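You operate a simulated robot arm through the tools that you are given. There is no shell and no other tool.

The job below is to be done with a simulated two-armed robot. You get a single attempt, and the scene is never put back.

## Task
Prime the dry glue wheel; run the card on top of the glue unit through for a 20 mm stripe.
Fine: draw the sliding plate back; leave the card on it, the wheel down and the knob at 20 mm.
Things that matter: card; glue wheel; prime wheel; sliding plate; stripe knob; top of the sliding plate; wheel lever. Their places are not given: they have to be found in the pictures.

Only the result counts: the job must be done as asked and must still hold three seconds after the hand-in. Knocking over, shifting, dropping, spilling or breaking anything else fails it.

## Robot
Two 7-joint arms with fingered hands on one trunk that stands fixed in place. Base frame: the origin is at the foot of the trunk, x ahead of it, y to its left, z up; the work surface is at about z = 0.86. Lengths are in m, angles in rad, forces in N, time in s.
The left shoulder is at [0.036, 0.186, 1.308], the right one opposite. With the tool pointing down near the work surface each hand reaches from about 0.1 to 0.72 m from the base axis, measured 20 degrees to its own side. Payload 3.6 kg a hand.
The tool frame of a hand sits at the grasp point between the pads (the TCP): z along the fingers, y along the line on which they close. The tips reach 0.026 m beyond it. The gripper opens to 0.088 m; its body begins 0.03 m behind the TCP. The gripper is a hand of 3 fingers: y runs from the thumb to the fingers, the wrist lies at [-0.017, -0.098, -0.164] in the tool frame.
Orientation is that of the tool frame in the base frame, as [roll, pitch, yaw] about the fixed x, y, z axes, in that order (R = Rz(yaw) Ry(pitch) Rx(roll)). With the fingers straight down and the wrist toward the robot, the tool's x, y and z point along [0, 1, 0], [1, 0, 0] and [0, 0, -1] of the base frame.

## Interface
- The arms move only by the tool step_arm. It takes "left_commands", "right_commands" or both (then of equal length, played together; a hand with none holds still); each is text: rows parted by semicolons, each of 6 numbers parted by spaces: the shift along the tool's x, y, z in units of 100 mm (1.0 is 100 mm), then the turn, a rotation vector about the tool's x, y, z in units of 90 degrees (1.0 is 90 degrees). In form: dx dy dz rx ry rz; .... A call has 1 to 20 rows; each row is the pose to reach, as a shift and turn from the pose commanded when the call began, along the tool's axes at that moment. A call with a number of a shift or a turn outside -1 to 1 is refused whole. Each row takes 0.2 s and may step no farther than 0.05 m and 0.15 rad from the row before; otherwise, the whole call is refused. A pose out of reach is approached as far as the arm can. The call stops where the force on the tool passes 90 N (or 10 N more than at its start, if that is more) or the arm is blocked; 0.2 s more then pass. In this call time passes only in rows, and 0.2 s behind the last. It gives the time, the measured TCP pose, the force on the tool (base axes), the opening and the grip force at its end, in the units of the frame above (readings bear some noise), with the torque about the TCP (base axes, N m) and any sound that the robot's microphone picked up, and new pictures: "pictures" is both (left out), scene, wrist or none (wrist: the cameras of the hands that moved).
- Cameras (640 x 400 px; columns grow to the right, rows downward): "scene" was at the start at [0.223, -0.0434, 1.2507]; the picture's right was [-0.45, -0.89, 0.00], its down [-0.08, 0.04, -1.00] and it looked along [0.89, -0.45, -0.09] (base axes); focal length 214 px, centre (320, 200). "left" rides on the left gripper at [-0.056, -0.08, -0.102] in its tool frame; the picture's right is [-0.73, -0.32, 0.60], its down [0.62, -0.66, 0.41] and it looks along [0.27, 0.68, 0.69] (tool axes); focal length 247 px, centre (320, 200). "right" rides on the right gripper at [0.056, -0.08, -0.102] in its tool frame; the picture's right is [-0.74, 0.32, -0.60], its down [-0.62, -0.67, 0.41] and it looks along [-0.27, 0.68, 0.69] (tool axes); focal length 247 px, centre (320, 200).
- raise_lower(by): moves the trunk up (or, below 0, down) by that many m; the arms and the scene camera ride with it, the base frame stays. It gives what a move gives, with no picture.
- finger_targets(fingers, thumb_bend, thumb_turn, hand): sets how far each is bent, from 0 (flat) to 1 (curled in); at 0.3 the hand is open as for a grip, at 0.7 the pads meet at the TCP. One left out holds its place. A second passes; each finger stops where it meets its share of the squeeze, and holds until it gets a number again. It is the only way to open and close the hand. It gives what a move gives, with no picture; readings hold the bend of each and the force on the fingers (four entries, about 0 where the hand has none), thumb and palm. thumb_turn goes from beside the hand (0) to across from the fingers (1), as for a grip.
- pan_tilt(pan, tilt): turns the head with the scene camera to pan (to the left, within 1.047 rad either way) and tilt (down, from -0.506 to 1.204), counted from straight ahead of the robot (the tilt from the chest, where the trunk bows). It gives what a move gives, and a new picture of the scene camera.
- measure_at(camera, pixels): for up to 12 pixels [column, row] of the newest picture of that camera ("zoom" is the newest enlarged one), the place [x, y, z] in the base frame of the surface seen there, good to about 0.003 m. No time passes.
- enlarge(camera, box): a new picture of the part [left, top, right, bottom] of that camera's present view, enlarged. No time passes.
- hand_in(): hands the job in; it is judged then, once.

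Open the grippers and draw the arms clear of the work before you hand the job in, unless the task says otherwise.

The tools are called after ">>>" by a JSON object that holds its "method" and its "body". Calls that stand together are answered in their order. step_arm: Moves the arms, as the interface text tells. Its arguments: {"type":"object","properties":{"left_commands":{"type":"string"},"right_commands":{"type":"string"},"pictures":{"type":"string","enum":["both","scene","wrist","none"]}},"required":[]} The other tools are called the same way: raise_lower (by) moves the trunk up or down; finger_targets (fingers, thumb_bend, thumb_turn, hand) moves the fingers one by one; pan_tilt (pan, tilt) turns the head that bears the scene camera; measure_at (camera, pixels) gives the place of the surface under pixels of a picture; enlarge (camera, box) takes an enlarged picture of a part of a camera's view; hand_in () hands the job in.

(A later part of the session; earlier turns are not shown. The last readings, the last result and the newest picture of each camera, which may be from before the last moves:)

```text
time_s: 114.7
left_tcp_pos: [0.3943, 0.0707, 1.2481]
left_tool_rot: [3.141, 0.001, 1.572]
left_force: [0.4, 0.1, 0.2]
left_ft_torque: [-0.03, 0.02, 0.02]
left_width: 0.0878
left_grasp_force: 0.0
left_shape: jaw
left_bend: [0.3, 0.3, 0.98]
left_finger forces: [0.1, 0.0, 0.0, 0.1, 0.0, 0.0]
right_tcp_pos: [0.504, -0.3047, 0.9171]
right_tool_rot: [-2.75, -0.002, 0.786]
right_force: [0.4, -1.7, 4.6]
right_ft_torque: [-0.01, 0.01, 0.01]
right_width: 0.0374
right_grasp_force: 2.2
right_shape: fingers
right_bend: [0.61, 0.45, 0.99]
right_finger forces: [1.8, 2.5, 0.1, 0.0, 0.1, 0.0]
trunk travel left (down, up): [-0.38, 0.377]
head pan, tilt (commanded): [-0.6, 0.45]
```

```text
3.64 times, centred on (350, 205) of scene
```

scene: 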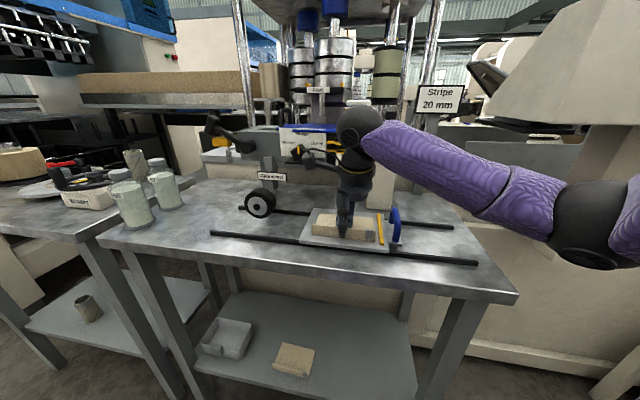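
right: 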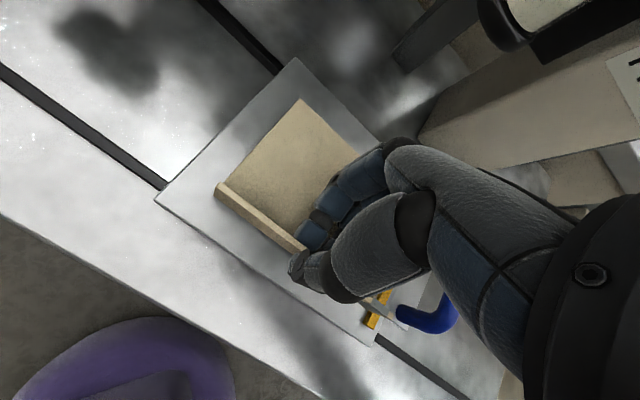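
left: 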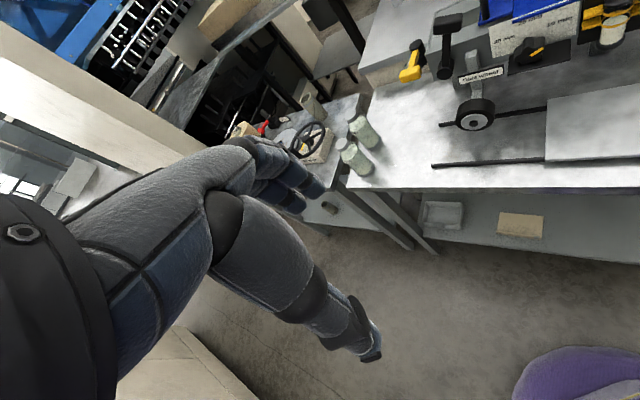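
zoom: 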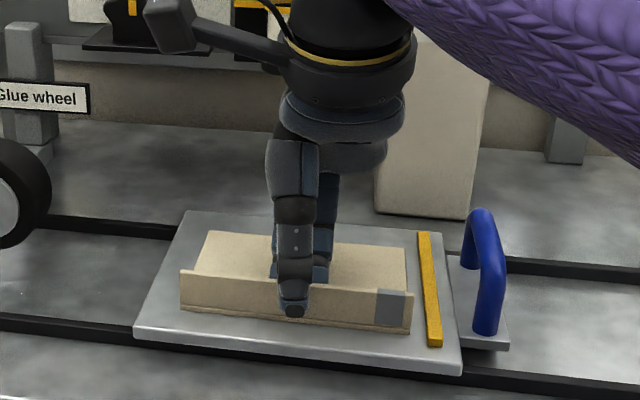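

The card lies flat on the plate. I raise the hand straight up, clear of it.

>>> {"method": "step_arm", "body": {"right_commands": "0 -0.077 -0.185 0 0 0; 0 -0.153 -0.37 0 0 0; 0 -0.23 -0.554 0 0 0; 0 -0.306 -0.739 0 0 0; 0 -0.383 -0.924 0 0 0", "pictures": "both"}}

>>> {"method": "enlarge", "body": {"camera": "scene", "box": [280, 150, 420, 260]}}

>>> {"method": "measure_at", "body": {"camera": "zoom", "pixels": [[186, 275], [405, 290], [210, 236], [400, 250], [300, 260], [180, 310], [300, 290], [425, 290], [160, 330], [405, 325], [190, 305]]}}

```text
time_s: 115.9
left_tcp_pos: [0.3953, 0.0694, 1.248]
left_tool_rot: [3.141, 0.001, 1.57]
left_force: [0.1, -0.3, -0.5]
left_ft_torque: [0.01, -0.01, -0.01]
left_width: 0.0876
left_grasp_force: 0.1
left_shape: jaw
left_bend: [0.3, 0.3, 0.98]
left_finger forces: [0.0, 0.0, 0.0, 0.1, 0.0, 0.0]
right_tcp_pos: [0.5046, -0.3046, 1.0166]
right_tool_rot: [-2.747, -0.001, 0.786]
right_force: [0.9, 1.1, 0.2]
right_ft_torque: [0.0, 0.0, 0.0]
right_width: 0.039
right_grasp_force: 0.0
right_shape: fingers
right_bend: [0.6, 0.45, 0.99]
right_finger forces: [0.0, 0.0, 0.0, 0.0, 0.1, 0.1]
trunk travel left (down, up): [-0.38, 0.377]
head pan, tilt (commanded): [-0.6, 0.45]
```

scene: 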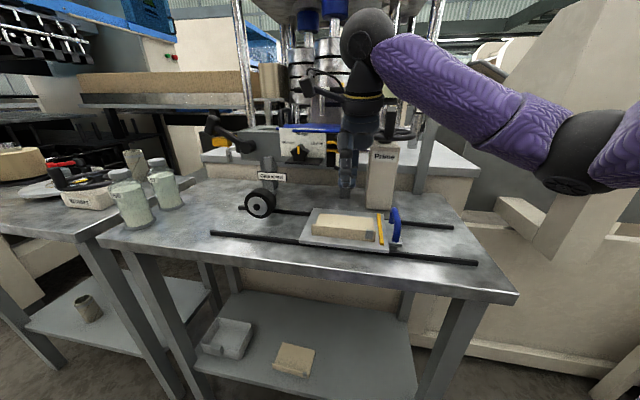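
right: 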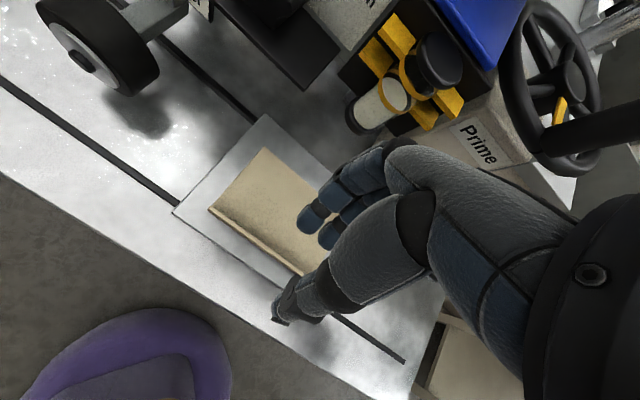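

```text
3.64 times, centred on (350, 205) of scene
```

zoom: 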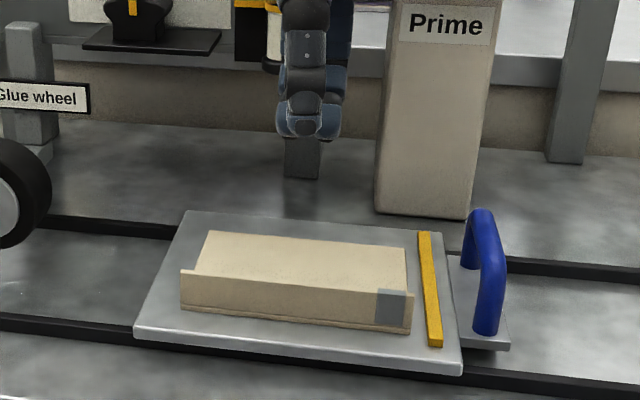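

```text
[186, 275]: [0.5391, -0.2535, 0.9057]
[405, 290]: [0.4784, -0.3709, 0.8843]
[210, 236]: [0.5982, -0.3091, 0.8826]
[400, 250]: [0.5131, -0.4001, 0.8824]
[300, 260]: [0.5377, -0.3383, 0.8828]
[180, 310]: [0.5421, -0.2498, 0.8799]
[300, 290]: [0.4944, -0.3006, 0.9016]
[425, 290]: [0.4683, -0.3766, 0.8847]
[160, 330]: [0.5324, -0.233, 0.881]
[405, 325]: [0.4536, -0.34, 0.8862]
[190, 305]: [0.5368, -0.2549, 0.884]
```

The card lies square on the plate (u 0.080–0.202, v −0.561…−0.645). Next is priming: I will push the handwheel's spokes with the thumb. I raise the hand, turn it to a 55° pitch heading 30° right, and form the thumb poker.

>>> {"method": "step_arm", "body": {"right_commands": "0 -0.1 -0.24 0 0 0; 0 -0.2 -0.48 -0.0794 0.0024 -0.0216; 0 -0.3 -0.7 -0.1588 0.0047 -0.0432; 0 -0.383 -0.924 -0.2382 0.0071 -0.0648; 0 -0.383 -0.924 -0.3176 0.0095 -0.0864; 0 -0.383 -0.924 -0.397 0.0118 -0.108; 0 -0.383 -0.924 -0.4763 0.0142 -0.1296; 0 -0.383 -0.924 -0.5557 0.0165 -0.1512; 0 -0.383 -0.924 -0.6351 0.0189 -0.1728; 0 -0.383 -0.924 -0.6351 0.0189 -0.1728", "pictures": "none"}}

>>> {"method": "finger_targets", "body": {"hand": "right", "fingers": 1.0, "thumb_bend": 0.5, "thumb_turn": 1.0}}

```text
time_s: 118.1
left_tcp_pos: [0.3947, 0.0684, 1.2484]
left_tool_rot: [-3.14, 0.0, 1.57]
left_force: [0.2, -0.2, 0.3]
left_ft_torque: [-0.01, -0.02, -0.01]
left_width: 0.0878
left_grasp_force: 0.1
left_shape: jaw
left_bend: [0.3, 0.3, 0.98]
left_finger forces: [0.0, 0.0, 0.0, 0.1, 0.1, 0.1]
right_tcp_pos: [0.5037, -0.3056, 1.1177]
right_tool_rot: [2.528, -0.002, 1.048]
right_force: [-1.3, -0.3, -0.6]
right_ft_torque: [0.0, -0.03, 0.04]
right_width: 0.0392
right_grasp_force: 0.0
right_shape: fingers
right_bend: [0.6, 0.45, 0.99]
right_finger forces: [0.1, 0.0, 0.1, 0.1, 0.1, 0.0]
trunk travel left (down, up): [-0.38, 0.377]
head pan, tilt (commanded): [-0.6, 0.45]
```

```text
time_s: 119.1
left_tcp_pos: [0.3944, 0.0707, 1.248]
left_tool_rot: [3.141, 0.0, 1.57]
left_force: [0.0, 0.7, -0.7]
left_ft_torque: [0.0, 0.01, -0.01]
left_width: 0.0876
left_grasp_force: 0.0
left_shape: jaw
left_bend: [0.3, 0.3, 0.98]
left_finger forces: [0.0, 0.1, 0.0, 0.0, 0.1, 0.0]
right_tcp_pos: [0.5041, -0.3057, 1.1181]
right_tool_rot: [2.532, -0.001, 1.048]
right_force: [1.3, 0.1, -0.2]
right_ft_torque: [-0.02, 0.0, -0.02]
right_width: 0.0282
right_grasp_force: 0.0
right_shape: fingers
right_bend: [0.99, 0.49, 1.0]
right_finger forces: [0.0, 0.0, 0.0, 0.1, 0.1, 0.0]
trunk travel left (down, up): [-0.38, 0.377]
head pan, tilt (commanded): [-0.6, 0.45]
```

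Now I carry the hand over to above the handwheel at a safe height in two moves.

>>> {"method": "step_arm", "body": {"right_commands": "-0.19 0.22 -0.1 0 0 0; -0.38 0.45 -0.2 0 0 0; -0.56 0.67 -0.3 0 0 0; -0.75 0.898 -0.409 0 0 0", "pictures": "none"}}

>>> {"method": "step_arm", "body": {"right_commands": "-0.19 0.24 0.17 0 0 0; -0.38 0.49 0.34 0 0 0; -0.57 0.73 0.51 0 0 0; -0.765 0.983 0.689 0 0 0; -0.765 0.983 0.689 0 0 0", "pictures": "both"}}

>>> {"method": "enlarge", "body": {"camera": "right", "box": [100, 160, 400, 400]}}

>>> {"method": "enlarge", "body": {"camera": "scene", "box": [320, 60, 470, 180]}}

```text
time_s: 120.1
left_tcp_pos: [0.3945, 0.0691, 1.248]
left_tool_rot: [3.141, -0.001, 1.571]
left_force: [-0.4, -0.2, -0.2]
left_ft_torque: [0.01, -0.02, 0.01]
left_width: 0.0877
left_grasp_force: 0.0
left_shape: jaw
left_bend: [0.3, 0.3, 0.98]
left_finger forces: [0.0, 0.0, 0.0, 0.0, 0.0, 0.1]
right_tcp_pos: [0.5098, -0.397, 1.2018]
right_tool_rot: [2.529, -0.002, 1.05]
right_force: [0.6, -1.0, -0.6]
right_ft_torque: [-0.01, -0.05, -0.02]
right_width: 0.0285
right_grasp_force: 0.0
right_shape: fingers
right_bend: [0.99, 0.49, 1.0]
right_finger forces: [0.0, 0.0, 0.1, 0.0, 0.0, 0.1]
trunk travel left (down, up): [-0.38, 0.377]
head pan, tilt (commanded): [-0.6, 0.45]
```

```text
time_s: 121.3
left_tcp_pos: [0.3965, 0.0702, 1.2487]
left_tool_rot: [-3.141, -0.001, 1.571]
left_force: [0.3, 1.2, 0.3]
left_ft_torque: [-0.02, 0.02, -0.02]
left_width: 0.0879
left_grasp_force: 0.0
left_shape: jaw
left_bend: [0.3, 0.3, 0.98]
left_finger forces: [0.0, 0.0, 0.0, 0.1, 0.0, 0.0]
right_tcp_pos: [0.5758, -0.5205, 1.2024]
right_tool_rot: [2.529, -0.001, 1.048]
right_force: [0.4, 0.1, -0.4]
right_ft_torque: [0.0, 0.01, -0.03]
right_width: 0.0288
right_grasp_force: 0.0
right_shape: fingers
right_bend: [0.99, 0.49, 1.0]
right_finger forces: [0.0, 0.0, 0.0, 0.0, 0.1, 0.0]
trunk travel left (down, up): [-0.38, 0.377]
head pan, tilt (commanded): [-0.6, 0.45]
```

scene: 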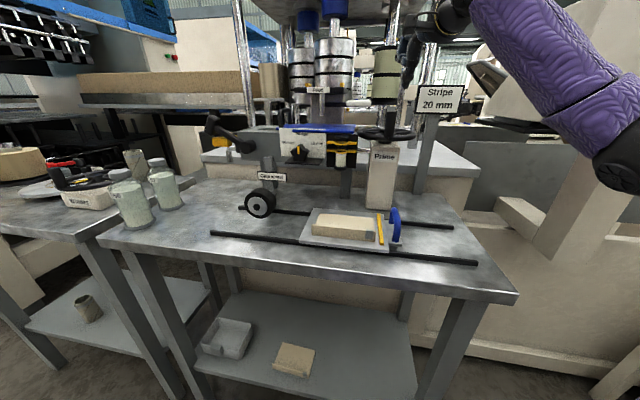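
right: 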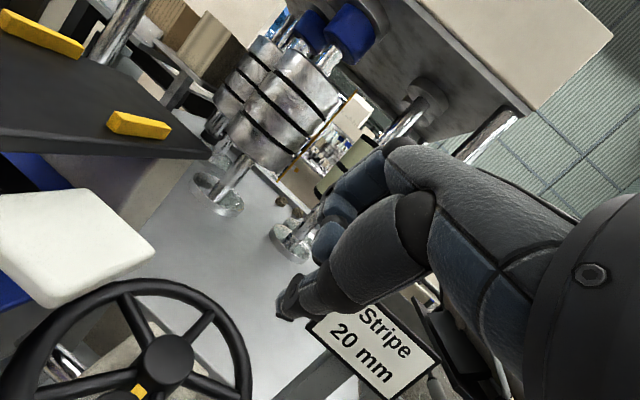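

```text
1.67 times, centred on (250, 280) of right
```

zoom: 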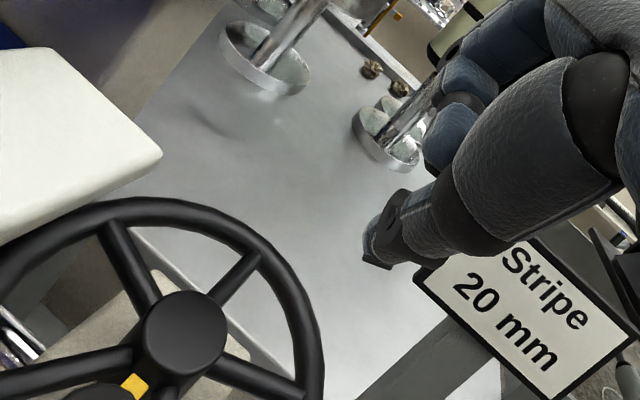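

```text
3.33 times, centred on (395, 120) of scene
```

zoom: 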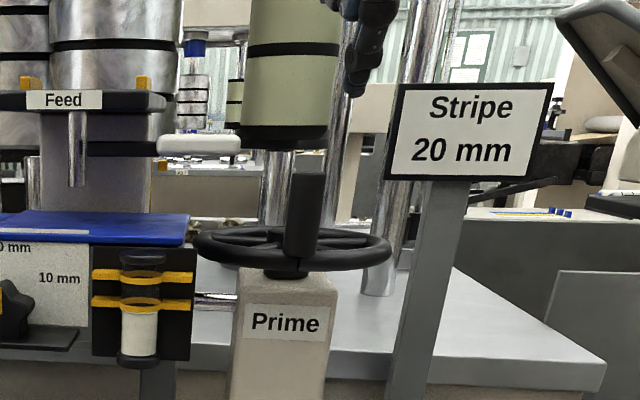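

I measure the spokes in the wrist view to know their angles.

>>> {"method": "measure_at", "body": {"camera": "zoom", "pixels": [[183, 330], [125, 250], [140, 280], [235, 275], [220, 290], [270, 375], [245, 365], [60, 370], [100, 362], [160, 215], [300, 330], [135, 385]]}}

```text
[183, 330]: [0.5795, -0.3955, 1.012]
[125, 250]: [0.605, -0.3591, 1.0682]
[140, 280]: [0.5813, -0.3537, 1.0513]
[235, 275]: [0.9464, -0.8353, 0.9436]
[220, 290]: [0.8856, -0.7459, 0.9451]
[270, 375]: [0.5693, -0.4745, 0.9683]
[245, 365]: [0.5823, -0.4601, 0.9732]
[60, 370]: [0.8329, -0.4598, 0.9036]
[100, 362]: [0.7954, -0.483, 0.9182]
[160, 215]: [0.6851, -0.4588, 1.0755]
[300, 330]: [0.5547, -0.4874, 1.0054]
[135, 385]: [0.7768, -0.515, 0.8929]
```

That used the scene zoom; I repeat with the wrist picture's own pixels.

>>> {"method": "measure_at", "body": {"camera": "right", "pixels": [[168, 358], [133, 310], [142, 328], [199, 325], [190, 334], [220, 385], [205, 379], [94, 382], [118, 377], [154, 289], [238, 358], [139, 391]]}}

```text
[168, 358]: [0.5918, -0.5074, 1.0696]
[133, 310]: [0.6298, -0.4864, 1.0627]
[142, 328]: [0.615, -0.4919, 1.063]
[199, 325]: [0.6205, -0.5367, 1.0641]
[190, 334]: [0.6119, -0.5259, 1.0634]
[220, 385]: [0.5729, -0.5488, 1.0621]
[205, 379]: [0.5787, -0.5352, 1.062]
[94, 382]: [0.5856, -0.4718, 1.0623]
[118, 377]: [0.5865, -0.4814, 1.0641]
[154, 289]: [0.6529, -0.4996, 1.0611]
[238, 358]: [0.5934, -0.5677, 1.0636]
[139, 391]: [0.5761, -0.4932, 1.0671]
```

Spokes are at about 98°, 170°, 242°, 314°, 26° (base azimuth) around the hub at (0.589,−0.504). I lower the thumb into the gap between the 170° and 242° spokes.

>>> {"method": "step_arm", "body": {"right_commands": "-0.026 0.099 0.069 0 0 0; -0.026 -0.073 0.315 0 0 0; -0.026 -0.245 0.56 0 0 0; -0.026 -0.418 0.806 0 0 0; -0.026 -0.55 0.995 0 0 0; -0.026 -0.55 0.995 0 0 0", "pictures": "both"}}

>>> {"method": "enlarge", "body": {"camera": "right", "box": [100, 160, 400, 400]}}

>>> {"method": "enlarge", "body": {"camera": "scene", "box": [340, 70, 460, 180]}}

```text
time_s: 122.7
left_tcp_pos: [0.3925, 0.0723, 1.2504]
left_tool_rot: [3.14, 0.002, 1.571]
left_force: [0.5, -0.4, 0.0]
left_ft_torque: [0.0, -0.03, 0.0]
left_width: 0.0877
left_grasp_force: 0.0
left_shape: jaw
left_bend: [0.3, 0.3, 0.98]
left_finger forces: [0.0, 0.0, 0.1, 0.1, 0.1, 0.0]
right_tcp_pos: [0.584, -0.5295, 1.0977]
right_tool_rot: [2.51, -0.005, 1.049]
right_force: [3.1, -1.0, 31.3]
right_ft_torque: [0.21, 0.17, 0.02]
right_width: 0.0258
right_grasp_force: 16.8
right_shape: fingers
right_bend: [1.0, 0.65, 1.0]
right_finger forces: [0.0, 0.0, 0.0, 0.0, 34.1, 0.0]
trunk travel left (down, up): [-0.38, 0.377]
head pan, tilt (commanded): [-0.6, 0.45]
```

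scene: 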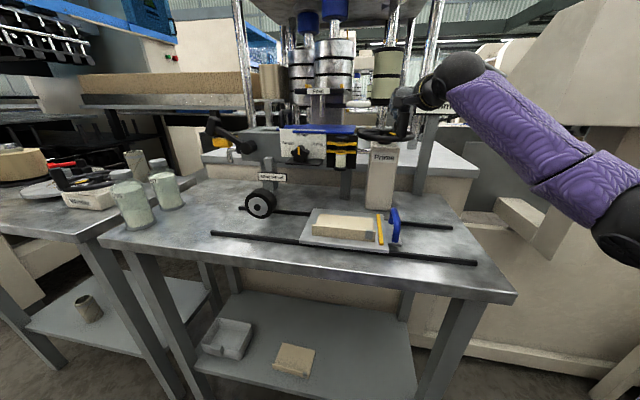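
right: 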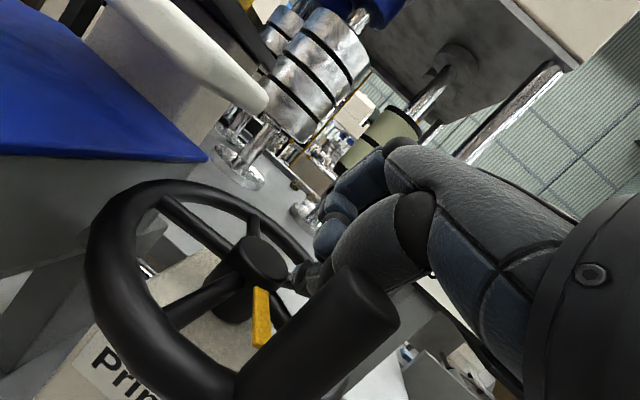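

```text
1.67 times, centred on (250, 280) of right
```

zoom: 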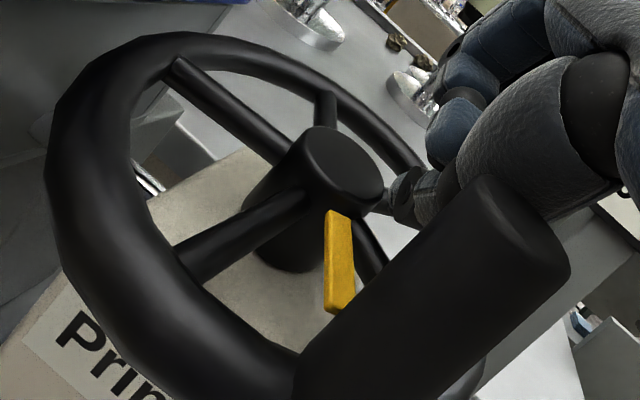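

```text
3.64 times, centred on (400, 125) of scene
```

zoom: 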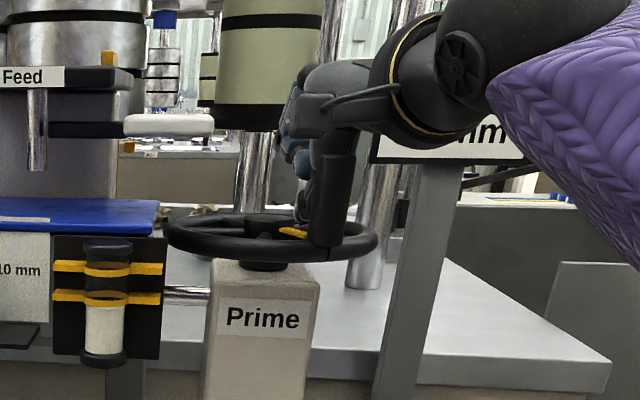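

The thumb came down on a spoke and the wheel already turned some 35° counter-clockwise — it moves easily. I lift the thumb and look at the new spoke positions.

>>> {"method": "step_arm", "body": {"right_commands": "0 0.115 -0.164 0 0 0; 0 0.23 -0.328 0 0 0; 0 0.402 -0.573 0 0 0; 0 0.402 -0.573 0 0 0", "pictures": "both"}}

>>> {"method": "enlarge", "body": {"camera": "right", "box": [100, 160, 400, 400]}}

>>> {"method": "enlarge", "body": {"camera": "scene", "box": [230, 70, 460, 230]}}

```text
time_s: 123.7
left_tcp_pos: [0.3952, 0.0697, 1.2492]
left_tool_rot: [3.141, 0.001, 1.57]
left_force: [-0.4, -0.2, -0.3]
left_ft_torque: [0.0, -0.03, -0.02]
left_width: 0.0878
left_grasp_force: 0.1
left_shape: jaw
left_bend: [0.3, 0.3, 0.98]
left_finger forces: [0.0, 0.1, 0.0, 0.1, 0.0, 0.1]
right_tcp_pos: [0.5848, -0.5297, 1.1595]
right_tool_rot: [2.532, -0.002, 1.05]
right_force: [-0.1, -0.3, 0.3]
right_ft_torque: [0.0, 0.0, 0.02]
right_width: 0.0294
right_grasp_force: 0.0
right_shape: fingers
right_bend: [0.99, 0.49, 1.0]
right_finger forces: [0.0, 0.0, 0.1, 0.1, 0.1, 0.1]
trunk travel left (down, up): [-0.38, 0.377]
head pan, tilt (commanded): [-0.6, 0.45]
```

scene: 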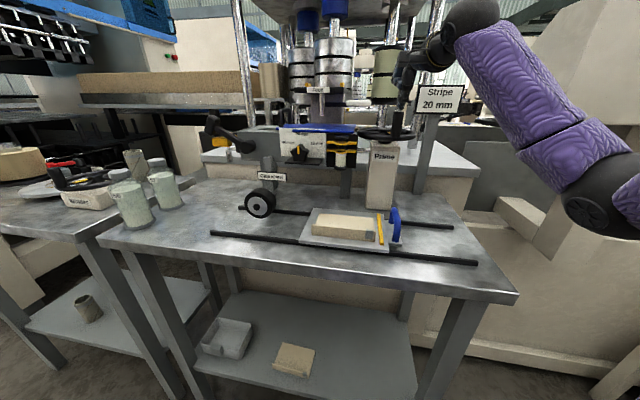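
right: 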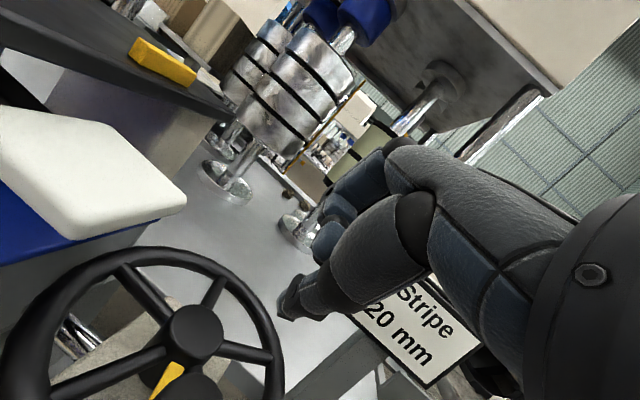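

```text
1.67 times, centred on (250, 280) of right
```

zoom: 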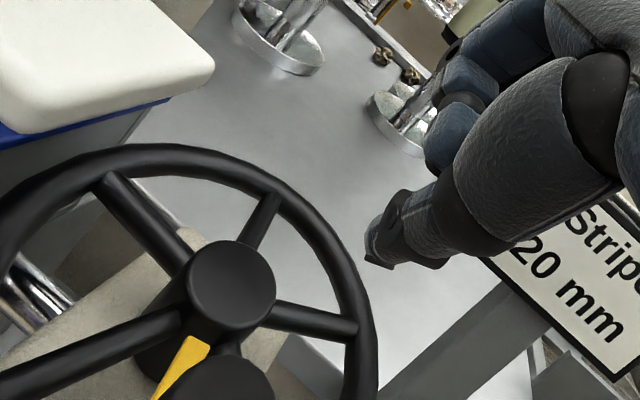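

```text
2.50 times, centred on (345, 150) of scene
```

zoom: 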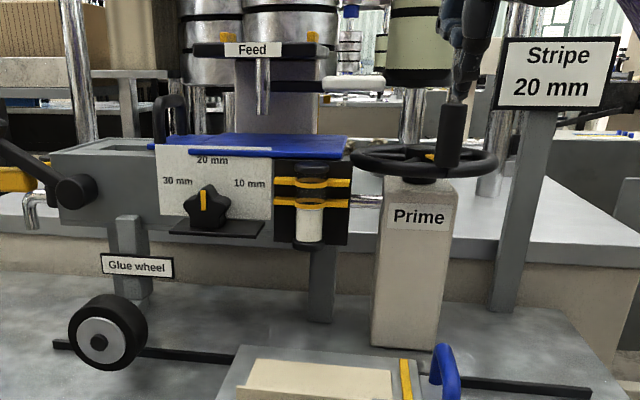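

The spinner has moved to the right-front. I measure the spokes again from the wrist picture.

>>> {"method": "measure_at", "body": {"camera": "right", "pixels": [[197, 331], [145, 289], [160, 305], [215, 292], [209, 304], [250, 352], [232, 347], [100, 375], [130, 360], [187, 390], [276, 338], [165, 250]]}}

```text
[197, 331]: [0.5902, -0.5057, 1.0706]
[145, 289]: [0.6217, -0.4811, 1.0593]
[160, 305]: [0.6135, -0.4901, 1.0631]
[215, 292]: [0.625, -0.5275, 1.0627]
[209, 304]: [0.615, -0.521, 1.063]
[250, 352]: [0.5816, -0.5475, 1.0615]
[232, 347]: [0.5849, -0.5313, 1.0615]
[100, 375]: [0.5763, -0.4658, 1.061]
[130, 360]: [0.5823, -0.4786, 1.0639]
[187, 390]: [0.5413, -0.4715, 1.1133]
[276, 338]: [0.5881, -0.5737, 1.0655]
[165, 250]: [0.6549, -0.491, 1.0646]
```

I measure the thumb tip's actual location relative to the TCP in this pose.

>>> {"method": "measure_at", "body": {"camera": "right", "pixels": [[281, 300], [284, 312], [290, 318], [298, 318], [286, 295], [300, 300], [310, 290], [280, 306], [292, 308]]}}

>>> {"method": "enlarge", "body": {"camera": "right", "box": [260, 270, 340, 330]}}

```text
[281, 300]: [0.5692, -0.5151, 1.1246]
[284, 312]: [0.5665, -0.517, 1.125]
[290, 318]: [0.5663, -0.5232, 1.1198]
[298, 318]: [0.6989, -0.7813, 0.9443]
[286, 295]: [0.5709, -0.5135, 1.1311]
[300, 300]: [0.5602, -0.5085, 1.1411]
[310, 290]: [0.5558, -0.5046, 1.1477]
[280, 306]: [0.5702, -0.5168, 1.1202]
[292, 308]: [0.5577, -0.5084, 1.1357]
```

```text
6.67 times, centred on (300, 300) of right
```

zoom: 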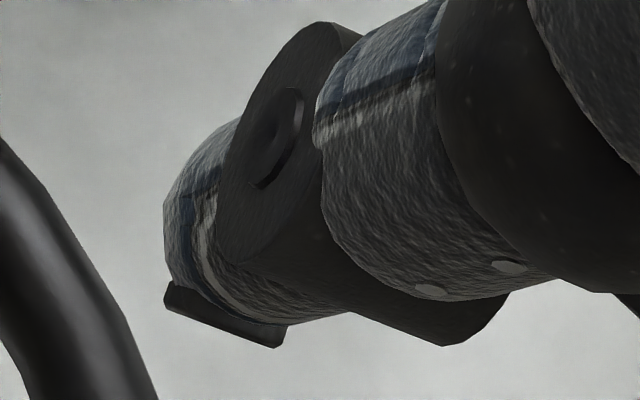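

My landing point was too close to a spoke because of the thumb's lean. I now insert the thumb along its own axis into the middle of the gap between the spokes at about 182° and 254°.

>>> {"method": "step_arm", "body": {"right_commands": "-0.014 -0.18 -0.1 0 0 0; -0.027 -0.358 -0.19 0 0 0; -0.027 -0.358 0.1 0 0 0; -0.027 -0.358 0.36 0 0 0; -0.027 -0.358 0.61 0 0 0; -0.027 -0.358 0.61 0 0 0", "pictures": "both"}}

>>> {"method": "enlarge", "body": {"camera": "right", "box": [100, 160, 400, 400]}}

```text
time_s: 125.1
left_tcp_pos: [0.3928, 0.0712, 1.2503]
left_tool_rot: [3.139, 0.003, 1.573]
left_force: [-0.4, -0.1, -0.9]
left_ft_torque: [-0.01, 0.0, 0.02]
left_width: 0.0875
left_grasp_force: 0.1
left_shape: jaw
left_bend: [0.3, 0.3, 0.98]
left_finger forces: [0.0, 0.0, 0.0, 0.1, 0.0, 0.0]
right_tcp_pos: [0.589, -0.5331, 1.0974]
right_tool_rot: [2.513, -0.003, 1.048]
right_force: [0.8, -1.9, 28.1]
right_ft_torque: [-0.09, -0.04, -0.05]
right_width: 0.0257
right_grasp_force: 13.3
right_shape: fingers
right_bend: [1.0, 0.66, 1.0]
right_finger forces: [0.0, 0.0, 0.0, 0.1, 27.6, 0.0]
trunk travel left (down, up): [-0.38, 0.377]
head pan, tilt (commanded): [-0.6, 0.45]
```

scene: 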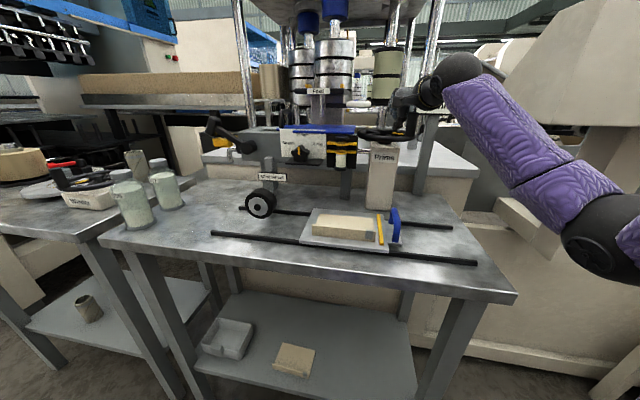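
right: 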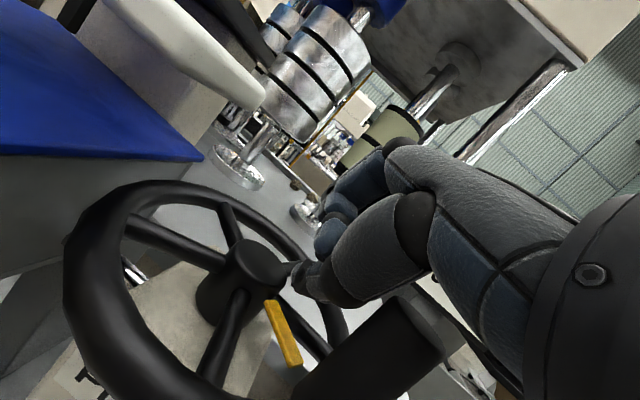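

```text
1.67 times, centred on (250, 280) of right
```

zoom: 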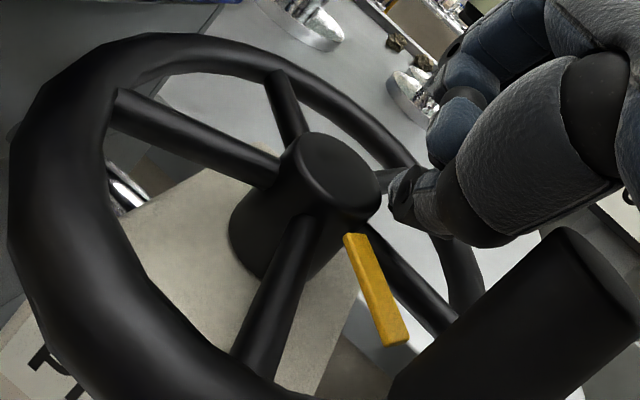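

The thumb presses against the next spoke (28 N) and nudged the wheel on again. I now sweep it counter-clockwise along the arc and see how far the wheel follows.

>>> {"method": "step_arm", "body": {"right_commands": "-0.022 0.067 0.047 0 0 0; -0.024 0.135 0.095 0 0 0; -0.005 0.201 0.141 0 0 0; 0.032 0.262 0.184 0 0 0; 0.087 0.313 0.219 0 0 0", "pictures": "both"}}

>>> {"method": "enlarge", "body": {"camera": "right", "box": [100, 160, 400, 400]}}

>>> {"method": "enlarge", "body": {"camera": "scene", "box": [300, 70, 460, 180]}}

```text
time_s: 126.3
left_tcp_pos: [0.3918, 0.0735, 1.2507]
left_tool_rot: [3.14, 0.006, 1.571]
left_force: [-0.5, -0.1, 1.0]
left_ft_torque: [0.0, 0.0, 0.03]
left_width: 0.0878
left_grasp_force: 0.1
left_shape: jaw
left_bend: [0.3, 0.3, 0.98]
left_finger forces: [0.0, 0.0, 0.0, 0.1, 0.0, 0.0]
right_tcp_pos: [0.6245, -0.5417, 1.1003]
right_tool_rot: [2.511, -0.004, 1.051]
right_force: [-3.8, 4.8, 30.7]
right_ft_torque: [0.27, 0.17, -0.04]
right_width: 0.0261
right_grasp_force: 15.6
right_shape: fingers
right_bend: [1.0, 0.64, 1.0]
right_finger forces: [0.0, 0.0, 0.0, 0.0, 31.3, 0.1]
trunk travel left (down, up): [-0.38, 0.377]
head pan, tilt (commanded): [-0.6, 0.45]
```

scene: 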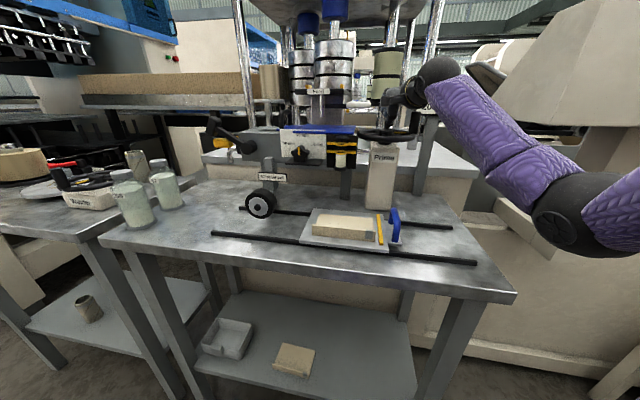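
right: 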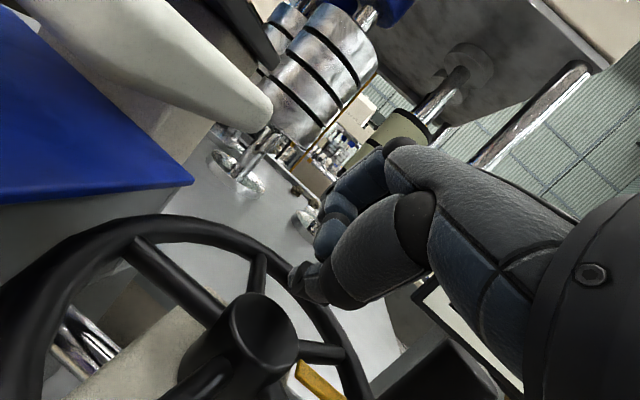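

```text
1.67 times, centred on (250, 280) of right
```

zoom: 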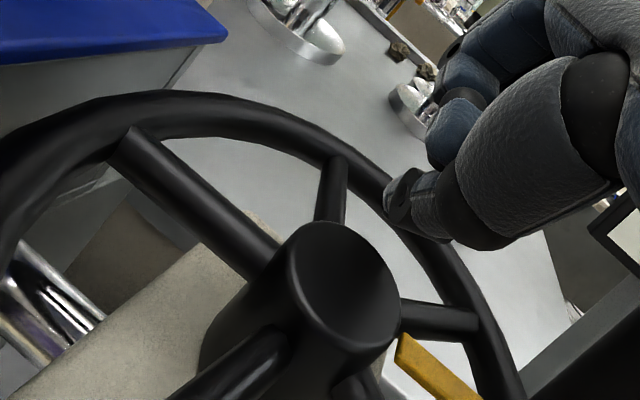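

```text
3.64 times, centred on (380, 125) of scene
```

zoom: 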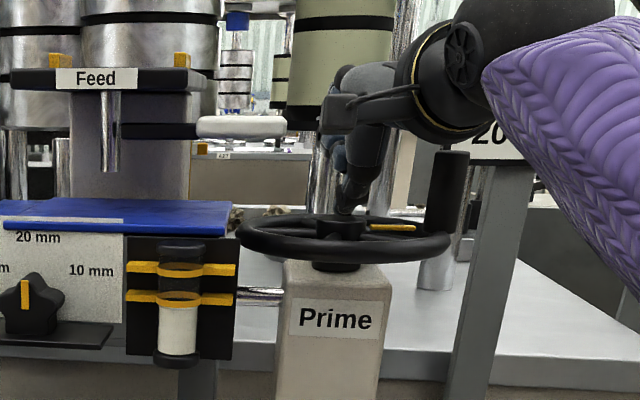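

The thumb is riding on the rim and drags it along nicely: the spinner has gone round to the right side. I lift the thumb and check the wheel, vial and glue wheel for changes.

>>> {"method": "step_arm", "body": {"right_commands": "0 0.115 -0.164 0 0 0; 0 0.23 -0.328 0 0 0; 0 0.345 -0.491 0 0 0; 0 0.345 -0.491 0 0 0", "pictures": "both"}}

>>> {"method": "enlarge", "body": {"camera": "scene", "box": [300, 70, 460, 180]}}

>>> {"method": "enlarge", "body": {"camera": "scene", "box": [230, 120, 370, 230]}}

>>> {"method": "enlarge", "body": {"camera": "right", "box": [60, 160, 360, 400]}}

```text
time_s: 127.3
left_tcp_pos: [0.3954, 0.0696, 1.2489]
left_tool_rot: [-3.14, -0.001, 1.571]
left_force: [0.3, -0.2, -0.3]
left_ft_torque: [0.0, 0.01, -0.04]
left_width: 0.0875
left_grasp_force: 0.1
left_shape: jaw
left_bend: [0.3, 0.3, 0.98]
left_finger forces: [0.1, 0.1, 0.0, 0.0, 0.0, 0.0]
right_tcp_pos: [0.6259, -0.5453, 1.1467]
right_tool_rot: [2.534, -0.001, 1.05]
right_force: [-0.3, -0.8, -0.4]
right_ft_torque: [-0.04, -0.07, 0.01]
right_width: 0.0293
right_grasp_force: 0.0
right_shape: fingers
right_bend: [0.99, 0.49, 1.0]
right_finger forces: [0.0, 0.1, 0.0, 0.0, 0.0, 0.0]
trunk travel left (down, up): [-0.38, 0.377]
head pan, tilt (commanded): [-0.6, 0.45]
```

scene: 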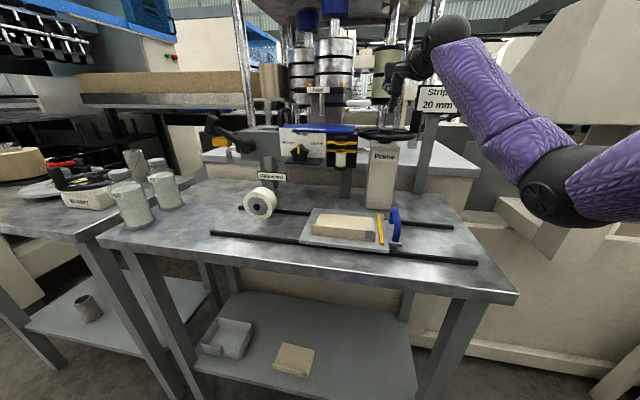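
right: 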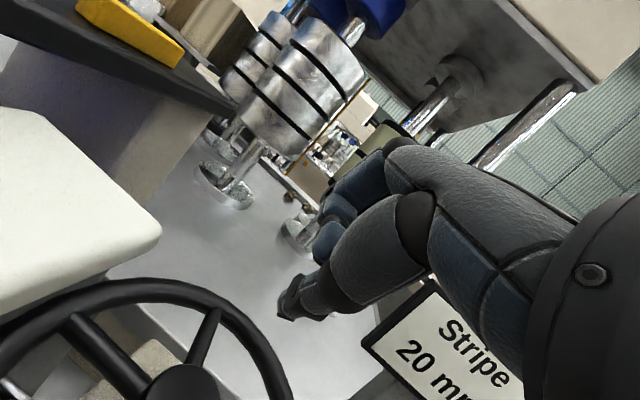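

```text
3.64 times, centred on (380, 125) of scene
```

zoom: 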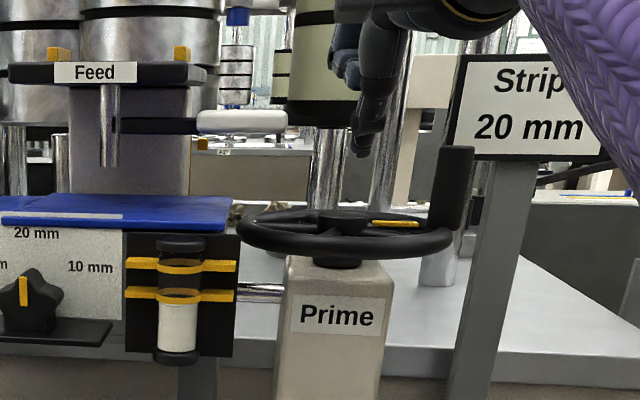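

```text
3.64 times, centred on (300, 175) of scene
```

zoom: 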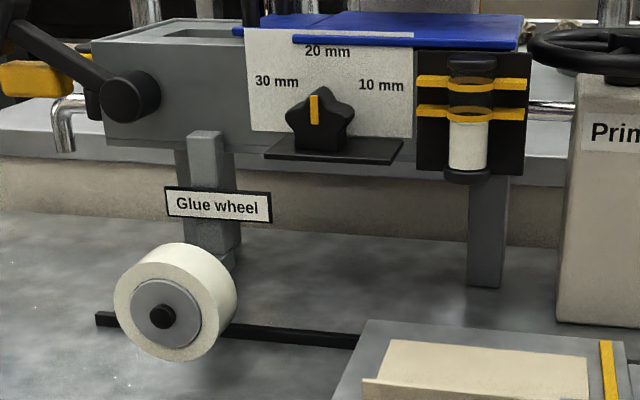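

```text
1.67 times, centred on (210, 280) of right
```

zoom: 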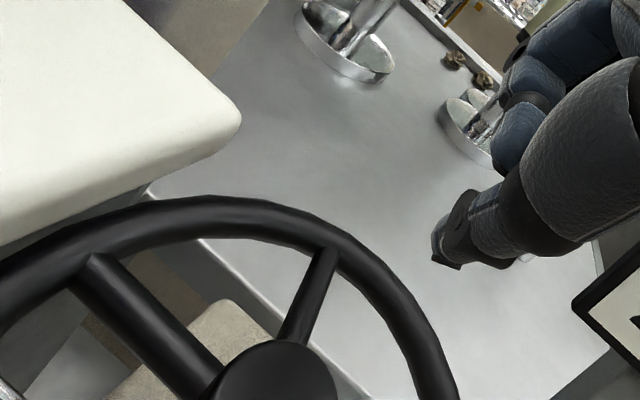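

The glue wheel has turned from black to cream — it is primed. I leave the handwheel and retract the hand up and back toward the robot.

>>> {"method": "step_arm", "body": {"right_commands": "0 0.05 -0.22 0 0 0; 0 -0.18 -0.42 0 0 0; 0 -0.41 -0.62 0 0 0; 0 -0.647 -0.82 0 0 0; 0 -0.647 -0.82 0 0 0", "pictures": "none"}}

>>> {"method": "step_arm", "body": {"right_commands": "0 -0.1 -0.07 0.0351 0.0354 -0.0759; 0 -0.2 -0.14 0.0702 0.0708 -0.1518; 0 -0.3 -0.21 0.1053 0.1061 -0.2276; 0 -0.41 -0.29 0.1404 0.1415 -0.3035; 0 -0.41 -0.29 0.1755 0.1769 -0.3794; 0 -0.41 -0.29 0.2106 0.2123 -0.4553; 0 -0.41 -0.29 0.2106 0.2123 -0.4553", "pictures": "none"}}

>>> {"method": "finger_targets", "body": {"hand": "right", "fingers": 0.45, "thumb_bend": 0.45, "thumb_turn": 1.0}}

>>> {"method": "enlarge", "body": {"camera": "scene", "box": [230, 120, 450, 260]}}

```text
time_s: 128.5
left_tcp_pos: [0.3962, 0.0699, 1.2483]
left_tool_rot: [-3.14, 0.0, 1.572]
left_force: [0.0, 0.0, -0.2]
left_ft_torque: [-0.03, 0.04, 0.0]
left_width: 0.0877
left_grasp_force: 0.0
left_shape: jaw
left_bend: [0.3, 0.3, 0.98]
left_finger forces: [0.0, 0.1, 0.0, 0.0, 0.1, 0.1]
right_tcp_pos: [0.5398, -0.4966, 1.1792]
right_tool_rot: [2.53, -0.001, 1.048]
right_force: [0.6, 0.3, -0.6]
right_ft_torque: [0.01, 0.0, 0.02]
right_width: 0.0296
right_grasp_force: 0.1
right_shape: fingers
right_bend: [0.99, 0.49, 1.0]
right_finger forces: [0.1, 0.1, 0.0, 0.1, 0.0, 0.0]
trunk travel left (down, up): [-0.38, 0.377]
head pan, tilt (commanded): [-0.6, 0.45]
```

```text
time_s: 130.1
left_tcp_pos: [0.3955, 0.0687, 1.247]
left_tool_rot: [-3.141, 0.0, 1.57]
left_force: [-1.1, 0.1, 0.6]
left_ft_torque: [0.02, 0.01, 0.0]
left_width: 0.0877
left_grasp_force: 0.1
left_shape: jaw
left_bend: [0.3, 0.3, 0.98]
left_finger forces: [0.0, 0.0, 0.0, 0.0, 0.0, 0.0]
right_tcp_pos: [0.4961, -0.4722, 1.1775]
right_tool_rot: [2.879, 0.0, 1.835]
right_force: [-0.3, 0.4, -0.8]
right_ft_torque: [0.0, 0.0, 0.02]
right_width: 0.0296
right_grasp_force: 0.0
right_shape: fingers
right_bend: [0.99, 0.49, 1.0]
right_finger forces: [0.1, 0.0, 0.0, 0.1, 0.0, 0.1]
trunk travel left (down, up): [-0.38, 0.377]
head pan, tilt (commanded): [-0.6, 0.45]
```

```text
time_s: 131.1
left_tcp_pos: [0.396, 0.0692, 1.2476]
left_tool_rot: [-3.141, 0.0, 1.57]
left_force: [-0.5, -0.4, 0.0]
left_ft_torque: [0.02, 0.02, 0.01]
left_width: 0.0877
left_grasp_force: 0.0
left_shape: jaw
left_bend: [0.3, 0.3, 0.98]
left_finger forces: [0.0, 0.0, 0.0, 0.0, 0.0, 0.0]
right_tcp_pos: [0.4962, -0.471, 1.178]
right_tool_rot: [2.878, 0.0, 1.835]
right_force: [0.2, 0.4, 0.0]
right_ft_torque: [0.0, -0.01, -0.01]
right_width: 0.0558
right_grasp_force: 0.0
right_shape: fingers
right_bend: [0.45, 0.45, 0.99]
right_finger forces: [0.0, 0.0, 0.0, 0.2, 0.0, 0.1]
trunk travel left (down, up): [-0.38, 0.377]
head pan, tilt (commanded): [-0.6, 0.45]
```

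```text
2.86 times, centred on (340, 190) of scene
```

zoom: 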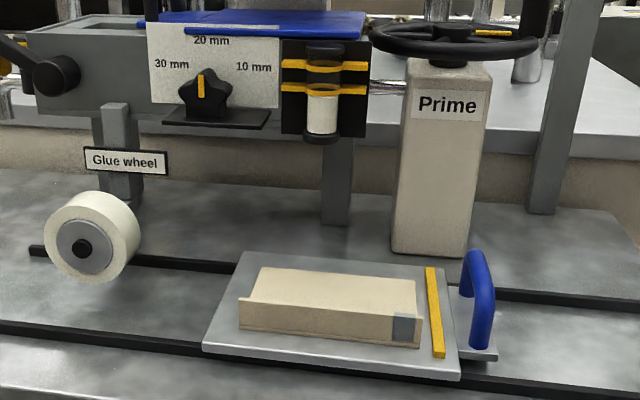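

All is set: wheel primed and down, knob at 20 mm, card on the plate. I lower the trunk 0.1 m and bring the open hand over the plate's blue handle.

>>> {"method": "raise_lower", "body": {"by": -0.1}}

>>> {"method": "step_arm", "body": {"right_commands": "0.2 -0.06 -0.02 0 0 0; 0.4 -0.12 0.0 0 0 0; 0.6 -0.25 0.3 0 0 0; 0.791 -0.44 0.69 0 0 0; 0.791 -0.44 0.69 0 0 0", "pictures": "both"}}

>>> {"method": "enlarge", "body": {"camera": "scene", "box": [300, 80, 460, 220]}}

>>> {"method": "enlarge", "body": {"camera": "right", "box": [140, 140, 400, 400]}}

```text
time_s: 132.4
left_tcp_pos: [0.3946, 0.0708, 1.149]
left_tool_rot: [-3.141, -0.001, 1.571]
left_force: [-0.1, 0.4, 0.5]
left_ft_torque: [0.02, -0.02, 0.01]
left_width: 0.0878
left_grasp_force: 0.0
left_shape: jaw
left_bend: [0.3, 0.3, 0.98]
left_finger forces: [0.0, 0.1, 0.1, 0.0, 0.0, 0.1]
right_tcp_pos: [0.4954, -0.4723, 1.082]
right_tool_rot: [2.876, 0.001, 1.834]
right_force: [1.2, -1.3, 7.2]
right_ft_torque: [0.03, -0.42, -0.07]
right_width: 0.0588
right_grasp_force: 3.9
right_shape: fingers
right_bend: [0.42, 0.45, 0.99]
right_finger forces: [0.0, 8.3, 0.0, 0.0, 0.0, 0.0]
trunk travel left (down, up): [-0.28, 0.477]
head pan, tilt (commanded): [-0.6, 0.45]
```

```text
time_s: 133.6
left_tcp_pos: [0.3946, 0.069, 1.149]
left_tool_rot: [-3.139, -0.001, 1.572]
left_force: [-0.8, -0.7, -0.6]
left_ft_torque: [-0.04, 0.02, 0.0]
left_width: 0.0877
left_grasp_force: 0.1
left_shape: jaw
left_bend: [0.3, 0.3, 0.98]
left_finger forces: [0.1, 0.0, 0.0, 0.0, 0.0, 0.0]
right_tcp_pos: [0.4512, -0.4016, 1.0011]
right_tool_rot: [2.878, 0.0, 1.836]
right_force: [-1.3, 0.0, -0.2]
right_ft_torque: [0.03, -0.01, 0.0]
right_width: 0.056
right_grasp_force: 0.1
right_shape: fingers
right_bend: [0.45, 0.45, 0.99]
right_finger forces: [0.1, 0.0, 0.1, 0.0, 0.1, 0.0]
trunk travel left (down, up): [-0.28, 0.477]
head pan, tilt (commanded): [-0.6, 0.45]
```

scene: 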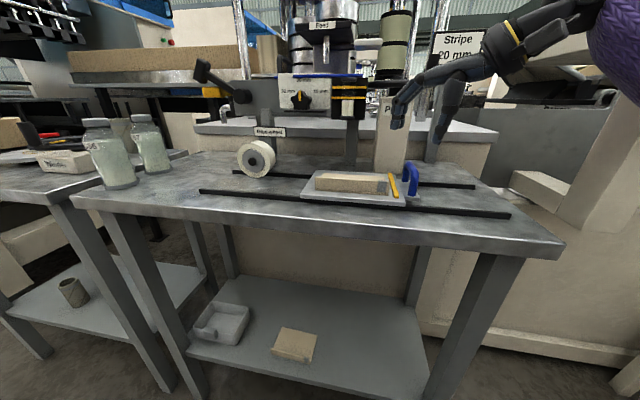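
right: 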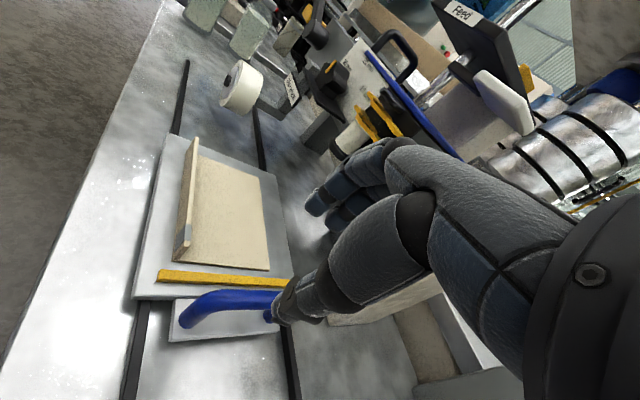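

```text
2.86 times, centred on (380, 150) of scene
```

zoom: 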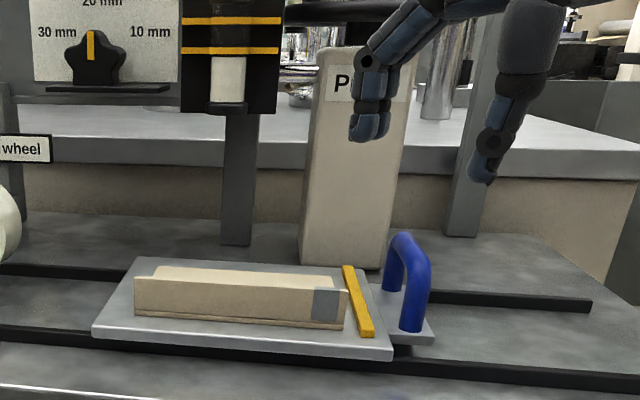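

```text
1.54 times, centred on (270, 270) of right
```

zoom: 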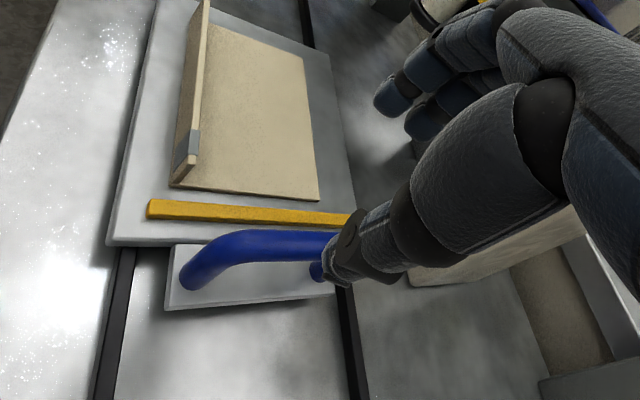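

The open hand straddles the handle (thumb on the right, fingers on the left). I descend to the handle bar height.

>>> {"method": "step_arm", "body": {"right_commands": "0 -0.08 0.3 0 0 0; 0 -0.155 0.58 0 0 0; 0 -0.223 0.831 0 0 0; 0 -0.223 0.831 0 0 0", "pictures": "both"}}

>>> {"method": "enlarge", "body": {"camera": "scene", "box": [320, 110, 450, 220]}}

>>> {"method": "enlarge", "body": {"camera": "right", "box": [140, 140, 400, 400]}}

```text
time_s: 134.6
left_tcp_pos: [0.3937, 0.0697, 1.1481]
left_tool_rot: [3.14, -0.001, 1.571]
left_force: [-0.3, 0.1, -0.6]
left_ft_torque: [0.0, 0.0, 0.0]
left_width: 0.0877
left_grasp_force: 0.2
left_shape: jaw
left_bend: [0.3, 0.3, 0.98]
left_finger forces: [0.1, 0.0, 0.0, 0.0, 0.1, 0.0]
right_tcp_pos: [0.452, -0.401, 0.9131]
right_tool_rot: [2.878, -0.001, 1.833]
right_force: [-0.3, 0.2, 0.9]
right_ft_torque: [0.05, 0.03, -0.01]
right_width: 0.0562
right_grasp_force: 0.1
right_shape: fingers
right_bend: [0.45, 0.45, 0.99]
right_finger forces: [0.1, 0.1, 0.0, 0.0, 0.1, 0.1]
trunk travel left (down, up): [-0.28, 0.477]
head pan, tilt (commanded): [-0.6, 0.45]
```

scene: 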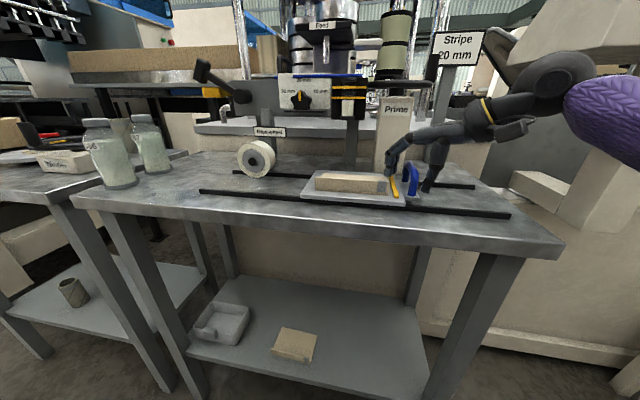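
right: 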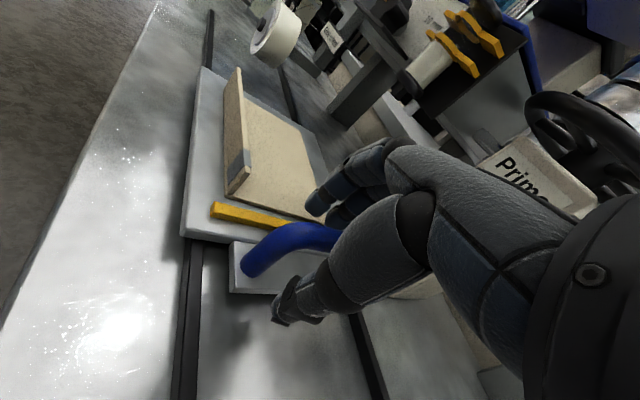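

```text
3.64 times, centred on (385, 165) of scene
```

zoom: 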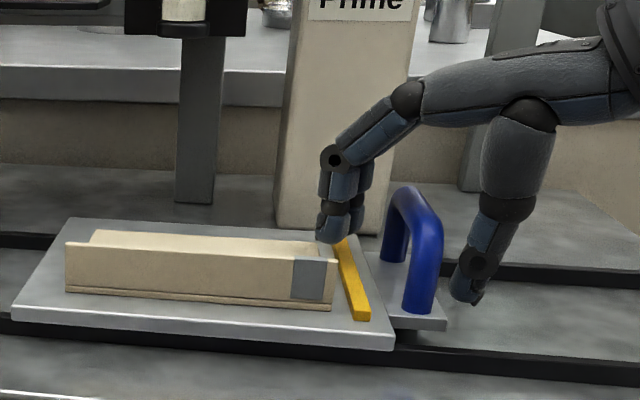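

```text
1.54 times, centred on (270, 270) of right
```

zoom: 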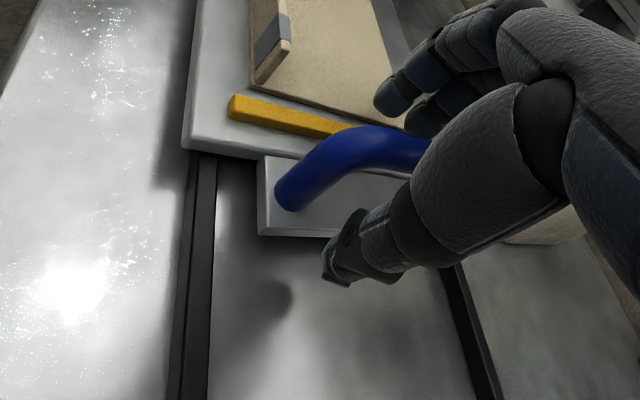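

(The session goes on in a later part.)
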